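You operate a simulated robot arm through the tools that you are given. There is no shell and no other tool. Be economical: measure what you need, move in short steps, check, and stop when the job is done.

Carry out the task below with a simulated robot arm. There is one attempt and no reset: what you move stays moved.

Task
Open the pod drawer.
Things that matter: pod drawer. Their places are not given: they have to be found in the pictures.

The check looks at the end state, three seconds after you hand in, the way a careful person would. Anything else that was tipped, shoved, dropped, spilled or broken makes it a failure.

Robot
A 6-joint arm with a two-finger parallel gripper, fixed in place. Base frame: the origin is at the foot of the arm, x ahead of it, y to its left, z up; the work surface is at about z = 92. Units: cm, degrees, N and s.
With the tool pointing down near the work surface it reaches from about 36 to 76 cm from the base axis. Its first joint turns from -66.0 to 66.0 degrees. Payload 2.45 kg.
The tool frame sits at the grasp point between the pads (the TCP): z along the fingers, y along the line on which they close. The tips reach 2.4 cm beyond it. Largest opening 6.8 cm; finger width 1.7, thickness 1; the body of the gripper, 4 by 7 cm, starts 4.1 cm behind the TCP.
Orientation is that of the tool frame in the base frame, as a unit quaternion [x, y, z, w]. With the fingers straight down and closing along the base's y, the tool's x points along the base's -x, its y along +y and its z along -z.

Tools
- The arm moves only by the tool servo_tool. Its argument "steps" is a list of rows, each a list of 3 entries, a list of its own where there are three numbers: the turn, a rotation vector about the base's x, y, z in degrees, then the shift along the base's x, y, z in cm, then the opening, from 0 (shut) to 1 (fully open). In form: [[[ax, ay, az], [dx, dy, dz], grip], ...]. A call has 1 to 12 rows; each row is the pose to reach, as a shift and turn from the pose commanded when the call began. A row lasts 0.2 s, in which the tool goes at most 5 cm and 8.6 degrees; a call with a longer step from one row to the next is refused whole, and so is a gripper value outside its range. A pose out of reach is approached as far as the arm can. The call stops where the force on the tool passes 40 N (or 10 N more than at its start, if that is more) or the arm is blocked; 0.2 s more then pass. Each finger travels about 10.8 cm/s and halts on what it meets, pressing with about 38 N; the grip force reading is that of the motor and also rises with nothing between the fingers. The clock runs only during rows and for 0.2 s after the last one: add rows that repeat a pose to give the fingers time. The reply holds the time, the measured pose of the TCP, the force on the tool along the base axes, the opening and the grip force, in the units named above and with some noise.
- Cameras (640 x 400 px; columns grow to the right, rows downward): "scene" is fixed at [16.67, 40.21, 146.14]; the picture's right is [-0.81, -0.59, 0.00], its down [-0.31, 0.43, -0.85] and it looks along [0.50, -0.68, -0.53] (base axes); focal length 321 px, centre (320, 200). "wrist" rides on the gripper at [-3.2, 0, -3.9] in the tool frame; the picture's right is [0.00, -1.00, 0.00], its down [0.97, 0.00, -0.24] and it looks along [0.24, 0.00, 0.97] (tool axes); focal length 218 px, centre (320, 200).
- capture(camera): a new picture of that camera. It takes no simulated time.
- measure_at(camera, pixels): for up to 12 pixels [column, row] of the newest picture of that camera ("zoom" is the newest enlarged one), the place [x, y, z] in the base frame of the surface seen there, good to about 0.3 cm, but the place of the scene camera against the robot may be out by one fixed shift of up to 1.2 cm in any direction. It takes no simulated time.
- enlarge(camera, box): a new picture of the part [left, top, right, bottom] of that camera's present view, enlarged. It takes no simulated time.
- job_done(): hands the job in; it is judged then, once.

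Work in short steps. Measure before you move; look again where a grasp or a placing could have gone wrong, and mend it. You have 60 turns and 22 pictures in all, those below and enlarged ones among them. Open the gripper and draw the arm clear of the work before you hand the job in, unless the task says otherwise; then end with one line.

The tools are called after "Request:" as name(argument=value, ...) on one line, values as JSON. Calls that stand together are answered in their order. servo_tool: Moves the arm, as the interface text tells. Its arguments: {"type":"object","properties":{"steps":{"type":"array"}},"required":["steps"]} The other tools are called the same way: capture (camera) takes a picture; measure_at (camera, pixels) gives the place of the surface under pixels of a picture; enlarge (camera, box) takes an enlarged picture of a part of a camera's view; job_done () hands the job in.

At the start:

```text
clock: 0.0
ee_pos: [47.53, -9.32, 115.14]
tool_rot: [0.0, 1.0, 0.001, 0.001]
ft_force: [-1.1, -0.3, 0.3]
finger_gap: 6.79
grip_force: 0.0
```

scene: 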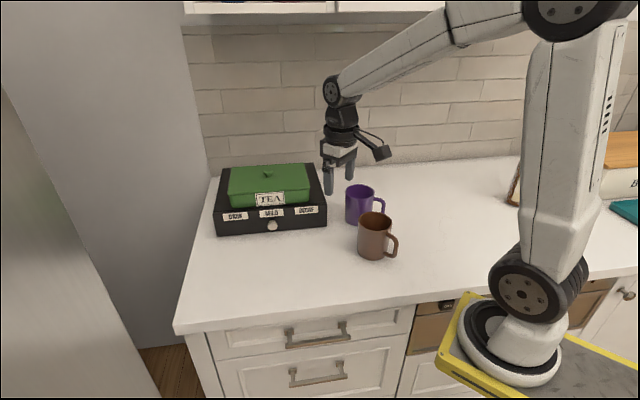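
wrist: 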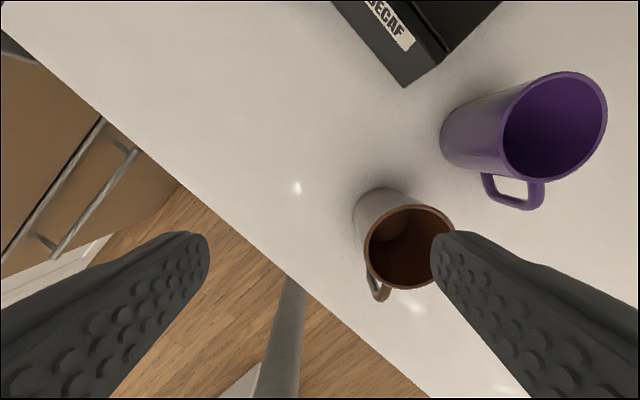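

The black box at about (270,205) with three labels and a knob at (272,226) looks like the pod drawer. I'll enlarge it to see the knob and the box edges.

Request:
enlarge(camera="scene", box=[200, 150, 420, 280])

Request:
measure_at(camera="scene", pixels=[[272, 226], [218, 219], [326, 211], [218, 234], [326, 226], [240, 226], [305, 220], [358, 205], [376, 215], [376, 255], [272, 245], [268, 175]])

```text
2.91 times, centred on (310, 215) of scene
```

zoom: 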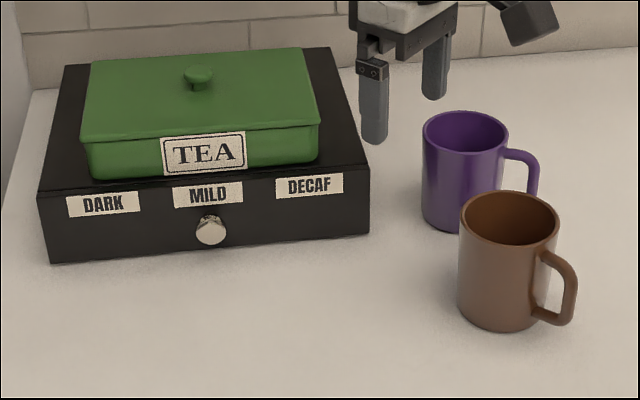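

```text
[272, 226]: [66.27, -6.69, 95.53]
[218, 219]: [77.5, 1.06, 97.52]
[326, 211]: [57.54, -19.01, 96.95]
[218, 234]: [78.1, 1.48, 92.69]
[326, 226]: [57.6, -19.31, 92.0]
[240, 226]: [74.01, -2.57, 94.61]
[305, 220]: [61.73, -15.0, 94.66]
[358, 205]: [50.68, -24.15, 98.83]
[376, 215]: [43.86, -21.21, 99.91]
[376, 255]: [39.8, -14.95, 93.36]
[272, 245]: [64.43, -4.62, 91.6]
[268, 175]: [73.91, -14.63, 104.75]
```

The knob is near (66.3,-6.7,95.5). The face runs along (0.71,0.71), so the drawer pulls toward (-0.71,+0.71), and both mugs are outside that path. I'll yaw the tool -45° and move to a point in front of the knob, staying high.

Request:
servo_tool(steps=[[[0, 0, -7.5], [2, 1.6, 0], 1], [[0, 0, -15], [4, 3.2, 0], 1], [[0, 0, -22.5], [6, 4.8, 0], 1], [[0, 0, -30], [8, 6.4, -1], 1], [[0, 0, -37.5], [10, 8, -2], 1], [[0, 0, -45], [12, 9, -3], 1], [[0, 0, -45], [12, 9, -3], 1]])

```text
clock: 1.6
ee_pos: [59.49, -0.43, 112.07]
tool_rot: [0.383, 0.924, 0.0, 0.0]
ft_force: [0.2, -0.3, -0.3]
finger_gap: 6.79
grip_force: 0.1
```

The tool is now square to the face. Next I'll tilt it 45° so the fingers point inward and down, and lower it a little.

Request:
servo_tool(steps=[[[-5.3, -5.3, 0], [0, 0, -1], 1], [[-10.6, -10.6, 0], [0, 0, -2], 1], [[-15.9, -15.9, 0], [0, 0, -3.5], 1], [[-21.2, -21.2, 0], [0, 0, -5], 1], [[-26.5, -26.5, 0], [0, 0, -6.5], 1], [[-31.82, -31.82, 0], [0, 0, -8], 1], [[-31.82, -31.82, 0], [0, 0, -8], 1]])

Request:
capture(camera="wrist")

Request:
capture(camera="scene")

```text
clock: 3.2
ee_pos: [59.37, -0.45, 103.93]
tool_rot: [0.354, 0.853, -0.148, 0.353]
ft_force: [0.0, -0.2, 1.9]
finger_gap: 6.8
grip_force: 0.1
```

```text
18 pictures are left
```

wrist: 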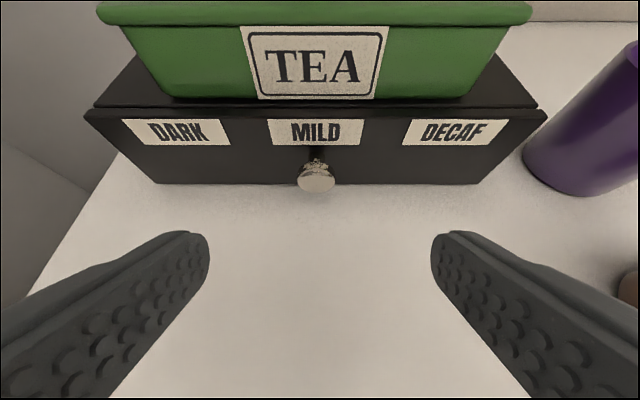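

```text
17 pictures are left
```

scene: 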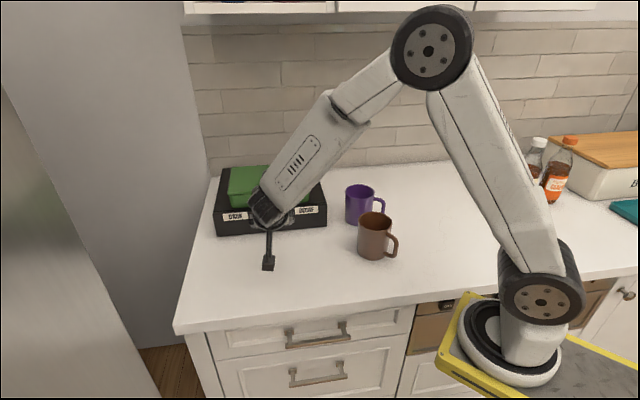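

The wrist view is square to the face, with the knob at (316,178). In the scene view a stalk sticks out from the gripper at (268,263), so I'll measure that along with the knob.

Request:
measure_at(camera="wrist", pixels=[[316, 180], [300, 180], [333, 180], [316, 163], [316, 190], [150, 170], [480, 170], [250, 165], [380, 165], [316, 250]])

Request:
measure_at(camera="scene", pixels=[[268, 263], [268, 268], [264, 262], [269, 245], [268, 228]])

Request:
enlarge(camera="scene", box=[200, 150, 360, 290])

```text
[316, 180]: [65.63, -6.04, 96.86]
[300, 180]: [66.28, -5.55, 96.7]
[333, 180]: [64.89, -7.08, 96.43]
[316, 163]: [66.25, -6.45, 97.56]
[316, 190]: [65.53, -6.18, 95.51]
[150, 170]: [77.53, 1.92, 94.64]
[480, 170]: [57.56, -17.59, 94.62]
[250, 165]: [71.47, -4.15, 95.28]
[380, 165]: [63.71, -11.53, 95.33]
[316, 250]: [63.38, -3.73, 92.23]
```

```text
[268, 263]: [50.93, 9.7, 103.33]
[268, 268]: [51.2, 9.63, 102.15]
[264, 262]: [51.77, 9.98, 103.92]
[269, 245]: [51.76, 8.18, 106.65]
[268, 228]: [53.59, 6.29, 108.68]
```

```text
2.86 times, centred on (280, 220) of scene
```

zoom: 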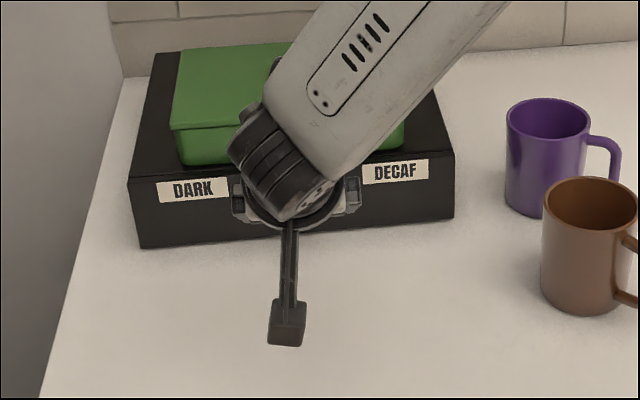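

The wrist readings put the knob head centre near (66.0,-6.6,95.7) and the face at x−y≈75.4. The stalk sits low, so I'll take 10° off the tilt for clearance and come to a pregrasp about 5 cm back.

Request:
servo_tool(steps=[[[3.5, 3.5, 0], [2.1, -1.9, -1.8], 1], [[7.07, 7.07, 0], [4.25, -3.77, -3.6], 1], [[7.07, 7.07, 0], [4.25, -3.77, -3.6], 1]])

Request:
capture(camera="wrist")

```text
clock: 4.0
ee_pos: [63.87, -4.21, 100.4]
tool_rot: [0.365, 0.881, -0.115, 0.278]
ft_force: [0.4, 0.9, -0.2]
finger_gap: 6.8
grip_force: 0.0
```

```text
15 pictures are left
```

wrist: 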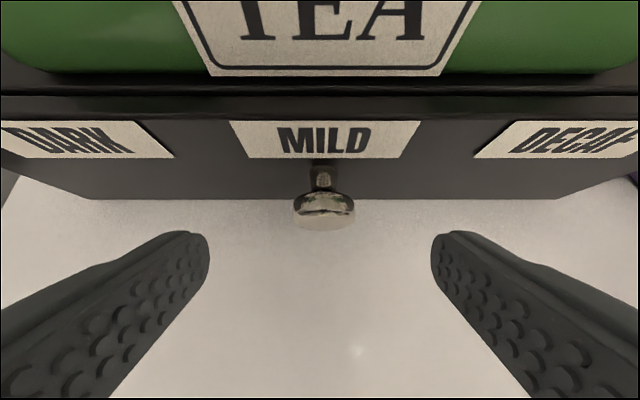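

The knob, at (324,212), is close to centred between the fingers. I'll measure it again from here.

Request:
measure_at(camera="wrist", pixels=[[324, 220], [324, 226], [324, 210], [324, 198], [300, 205], [349, 205], [323, 180], [200, 170], [450, 170], [200, 110], [323, 60]])

```text
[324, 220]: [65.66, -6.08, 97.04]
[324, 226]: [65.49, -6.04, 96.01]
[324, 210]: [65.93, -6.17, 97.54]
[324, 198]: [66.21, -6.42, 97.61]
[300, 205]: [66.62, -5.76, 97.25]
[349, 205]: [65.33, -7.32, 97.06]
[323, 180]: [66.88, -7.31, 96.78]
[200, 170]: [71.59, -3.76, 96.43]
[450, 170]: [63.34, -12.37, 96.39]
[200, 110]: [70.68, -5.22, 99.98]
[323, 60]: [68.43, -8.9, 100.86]
```

The knob head is about (65.9,-6.3,96.4), so I'll move in so the pads straddle it, then close the gripper.

Request:
servo_tool(steps=[[[0, 0, 0], [0.6, -0.6, -1.2], 1], [[0, 0, 0], [1.3, -1.3, -2.4], 1], [[0, 0, 0], [1.9, -1.95, -3.5], 1], [[0, 0, 0], [1.9, -1.95, -3.5], 1], [[0, 0, 0], [1.9, -1.95, -3.5], 0.6], [[0, 0, 0], [1.9, -1.95, -3.5], 0.2], [[0, 0, 0], [1.9, -1.95, -3.5], 0.1], [[0, 0, 0], [1.9, -1.95, -3.5], 0.1]])

Request:
capture(camera="wrist")

```text
clock: 5.8
ee_pos: [65.75, -6.39, 96.89]
tool_rot: [0.365, 0.881, -0.117, 0.278]
ft_force: [-1.2, -2.7, -1.0]
finger_gap: 2.75
grip_force: 41.7
```

```text
14 pictures are left
```

wrist: 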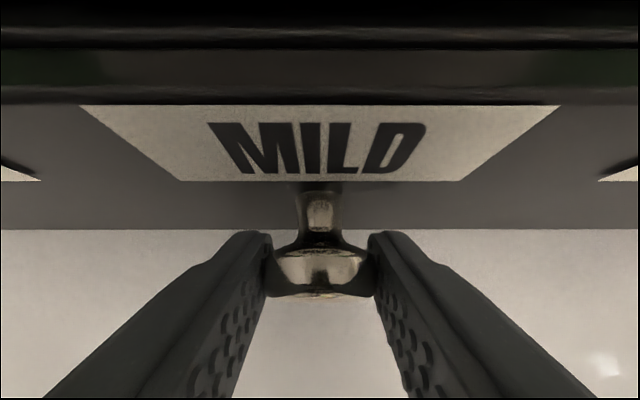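

The fingers hold the knob, with a gap of 2.75. I'll pull gently outward along (-0.71,+0.71) for 4 cm.

Request:
servo_tool(steps=[[[0, 0, 0], [-0.35, 0.35, 0], 0.1], [[0, 0, 0], [-0.7, 0.7, 0], 0.1], [[0, 0, 0], [-1.05, 1.05, 0], 0.1], [[0, 0, 0], [-1.4, 1.4, 0], 0.1], [[0, 0, 0], [-1.75, 1.75, 0], 0.1], [[0, 0, 0], [-2.1, 2.1, 0], 0.1], [[0, 0, 0], [-2.45, 2.45, 0], 0.1], [[0, 0, 0], [-2.8, 2.8, 0], 0.1]])

Request:
capture(camera="scene")

Request:
capture(camera="wrist")

```text
clock: 7.6
ee_pos: [62.81, -3.45, 96.92]
tool_rot: [0.366, 0.881, -0.117, 0.277]
ft_force: [-14.8, -14.8, -1.3]
finger_gap: 2.75
grip_force: 42.0
```

```text
13 pictures are left
```

scene: 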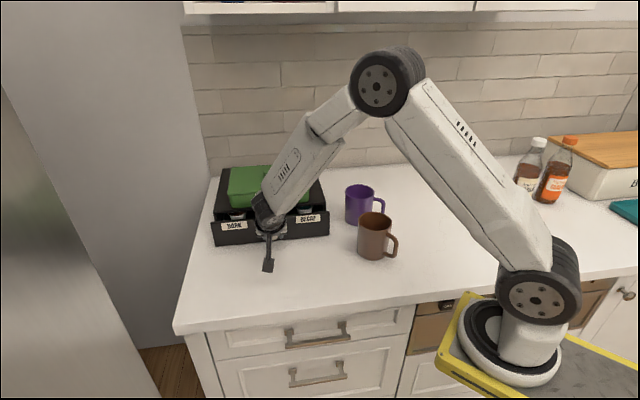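

```text
12 pictures are left
```

wrist: 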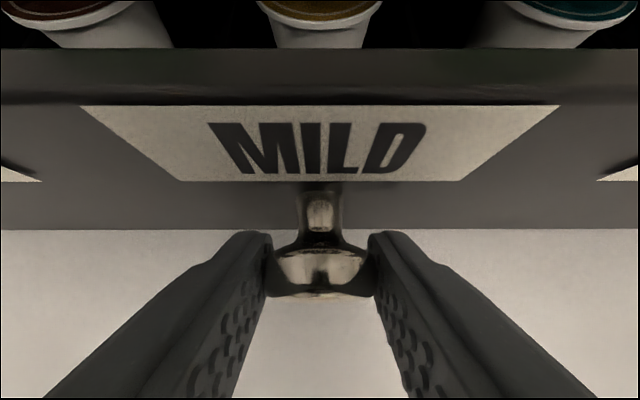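

The drawer slid out about 4 cm and pods are now visible. The (-15,-15) N reading is a side load, so I'll shift slightly toward (-,-) to relieve it and keep pulling.

Request:
servo_tool(steps=[[[0, 0, 0], [-0.4, 0.25, 0], 0.1], [[0, 0, 0], [-0.8, 0.55, 0], 0.1], [[0, 0, 0], [-1.2, 0.85, 0], 0.1], [[0, 0, 0], [-1.6, 1.15, 0], 0.1], [[0, 0, 0], [-2.0, 1.5, 0], 0.1], [[0, 0, 0], [-2.4, 1.85, 0], 0.1]])

```text
clock: 9.0
ee_pos: [60.61, -1.24, 96.95]
tool_rot: [0.363, 0.882, -0.114, 0.279]
ft_force: [7.9, 6.1, -19.3]
finger_gap: 2.78
grip_force: 42.3
```

The side load has reversed to a small one, and there is now −19 N in z. I'll check the pictures before going on.

Request:
capture(camera="wrist")

Request:
enlarge(camera="scene", box=[200, 150, 360, 290])

```text
11 pictures are left
```

wrist: 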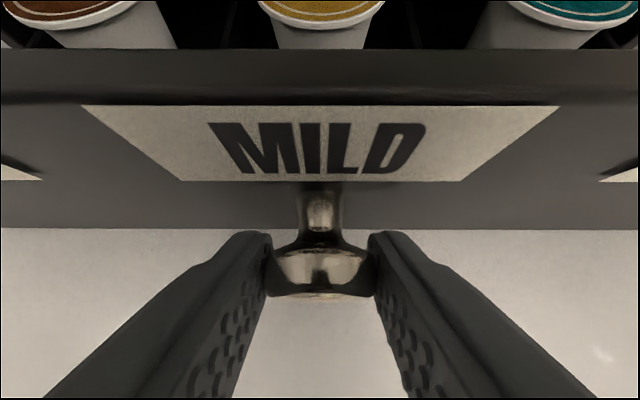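

```text
2.86 times, centred on (280, 220) of scene
```

zoom: 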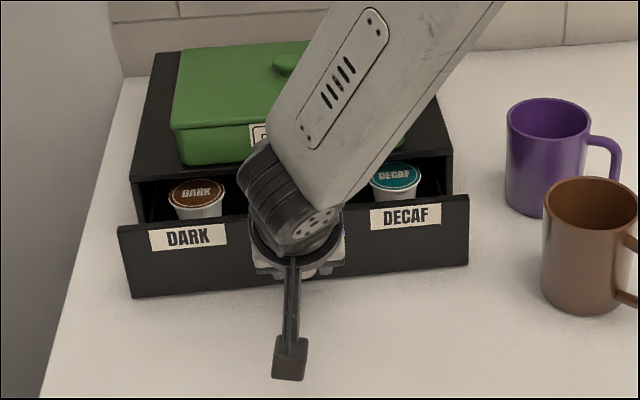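

The drawer is about 7 cm open, and the box and tea tin look unmoved. I'll continue slowly, relieving z by a millimetre or so.

Request:
servo_tool(steps=[[[0, 0, 0], [-0.3, 0.35, -0.1], 0.1], [[0, 0, 0], [-0.65, 0.7, -0.15], 0.1], [[0, 0, 0], [-1.0, 1.05, -0.15], 0.1], [[0, 0, 0], [-1.35, 1.4, -0.15], 0.1], [[0, 0, 0], [-1.7, 1.75, -0.15], 0.1], [[0, 0, 0], [-2.05, 2.1, -0.15], 0.1]])

Request:
enlarge(camera="scene", box=[200, 150, 360, 290])

```text
clock: 10.4
ee_pos: [58.67, 0.8, 96.99]
tool_rot: [0.365, 0.88, -0.114, 0.28]
ft_force: [11.7, 10.5, 12.8]
finger_gap: 2.77
grip_force: 41.9
```

```text
2.86 times, centred on (280, 220) of scene
```

zoom: 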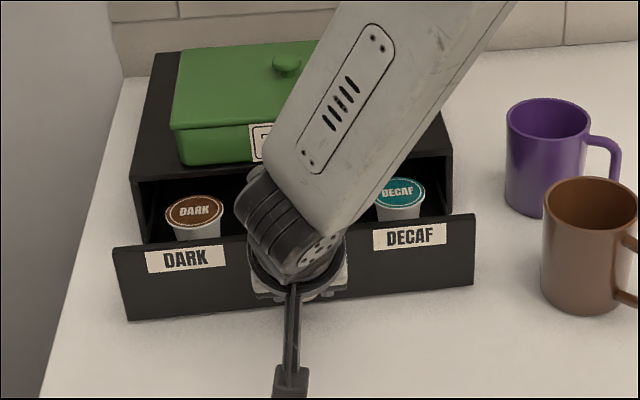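

The drawer is about 10 cm open and the box hasn't moved. I'll go another 4 cm in small steps, watching for the end stop.

Request:
servo_tool(steps=[[[0, 0, 0], [-0.2, 0.3, 0], 0.1], [[0, 0, 0], [-0.45, 0.55, 0], 0.1], [[0, 0, 0], [-0.7, 0.8, 0], 0.1], [[0, 0, 0], [-0.95, 1.05, 0], 0.1], [[0, 0, 0], [-1.2, 1.3, 0], 0.1], [[0, 0, 0], [-1.45, 1.55, 0], 0.1], [[0, 0, 0], [-1.7, 1.8, 0], 0.1], [[0, 0, 0], [-1.95, 2.05, 0], 0.1], [[0, 0, 0], [-2.2, 2.3, 0], 0.1], [[0, 0, 0], [-2.45, 2.55, 0], 0.1]])

Request:
enlarge(camera="scene", box=[200, 150, 360, 290])

```text
clock: 12.6
ee_pos: [56.1, 3.18, 96.86]
tool_rot: [0.366, 0.88, -0.116, 0.278]
ft_force: [6.2, 5.9, 17.8]
finger_gap: 2.73
grip_force: 42.2
```

```text
2.86 times, centred on (280, 220) of scene
```

zoom: 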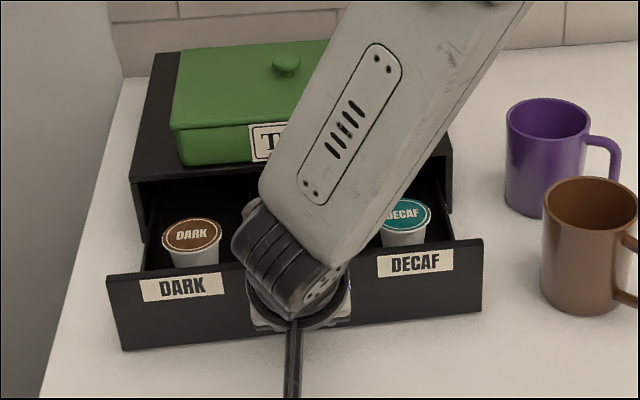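

It is about 13.6 cm open with no stop yet. I'll measure the box depth before pulling any farther.

Request:
measure_at(camera="zoom", pixels=[[135, 178], [158, 58], [450, 150], [172, 62], [110, 285], [478, 245]])

```text
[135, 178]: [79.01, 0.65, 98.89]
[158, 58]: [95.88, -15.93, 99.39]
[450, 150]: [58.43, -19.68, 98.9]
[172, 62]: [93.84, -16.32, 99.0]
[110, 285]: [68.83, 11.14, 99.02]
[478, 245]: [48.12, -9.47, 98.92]
```

The box is about 23.6 cm deep, so I'll pull another 2.5 cm gently, which still leaves the drawer well supported.

Request:
servo_tool(steps=[[[0, 0, 0], [-0.2, 0.25, 0.1], 0.1], [[0, 0, 0], [-0.4, 0.45, 0.1], 0.1], [[0, 0, 0], [-0.6, 0.65, 0.1], 0.1], [[0, 0, 0], [-0.8, 0.85, 0.1], 0.1], [[0, 0, 0], [-1.0, 1.05, 0.1], 0.1], [[0, 0, 0], [-1.2, 1.25, 0.1], 0.1], [[0, 0, 0], [-1.4, 1.45, 0.1], 0.1], [[0, 0, 0], [-1.6, 1.65, 0.1], 0.1], [[0, 0, 0], [-1.8, 1.85, 0.1], 0.1]])

```text
clock: 14.6
ee_pos: [54.25, 5.04, 96.77]
tool_rot: [0.364, 0.882, -0.115, 0.278]
ft_force: [14.1, 12.9, -15.7]
finger_gap: 2.77
grip_force: 41.6
```

The drawer is now about 16 cm open, so I'll release the knob and back out along the tool axis.

Request:
servo_tool(steps=[[[0, 0, 0], [0, 0, 0], 0.5], [[0, 0, 0], [0, 0, 0], 1], [[0, 0, 0], [0, 0, 0], 1], [[0, 0, 0], [-0.8, 0.8, 1.6], 1], [[0, 0, 0], [-1.6, 1.6, 3.3], 1], [[0, 0, 0], [-2.8, 2.8, 5.7], 1], [[0, 0, 0], [-4, 4, 8.2], 1], [[0, 0, 0], [-5, 5, 11], 1], [[0, 0, 0], [-6, 6, 14], 1], [[0, 0, 0], [-6, 6, 14], 1]])

Request:
capture(camera="scene")

Request:
capture(camera="wrist")

```text
clock: 16.8
ee_pos: [48.22, 11.06, 111.05]
tool_rot: [0.365, 0.881, -0.115, 0.277]
ft_force: [0.0, 0.2, -0.2]
finger_gap: 6.77
grip_force: 0.0
```

```text
7 pictures are left
```

scene: 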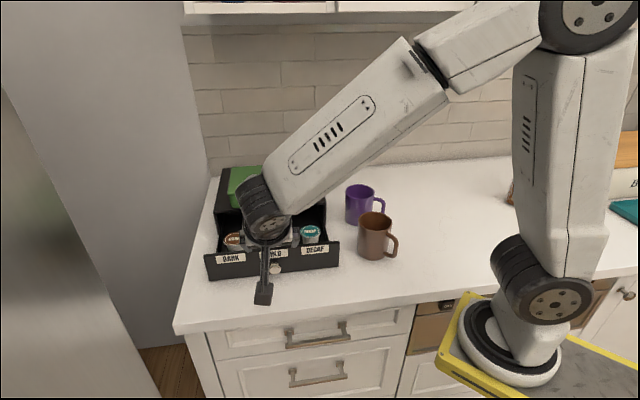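

```text
6 pictures are left
```

wrist: 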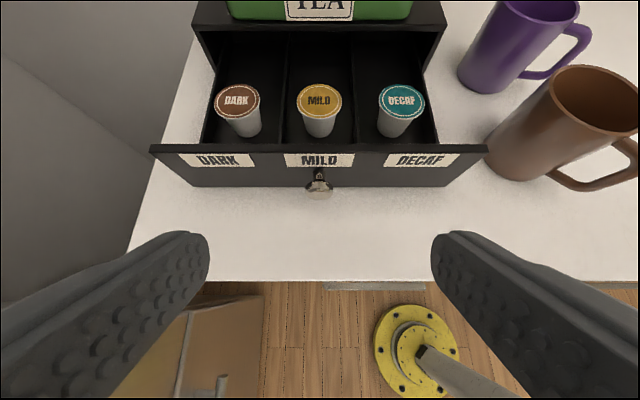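

The drawer is open with its three pods upright, the tin and mugs haven't moved, and the gripper is open and clear. I'm handing in.

Request:
job_done()

```text
The job is handed in.
```

The pod drawer is open by about 16 cm, and nothing else looked disturbed in the last pictures before I handed in.
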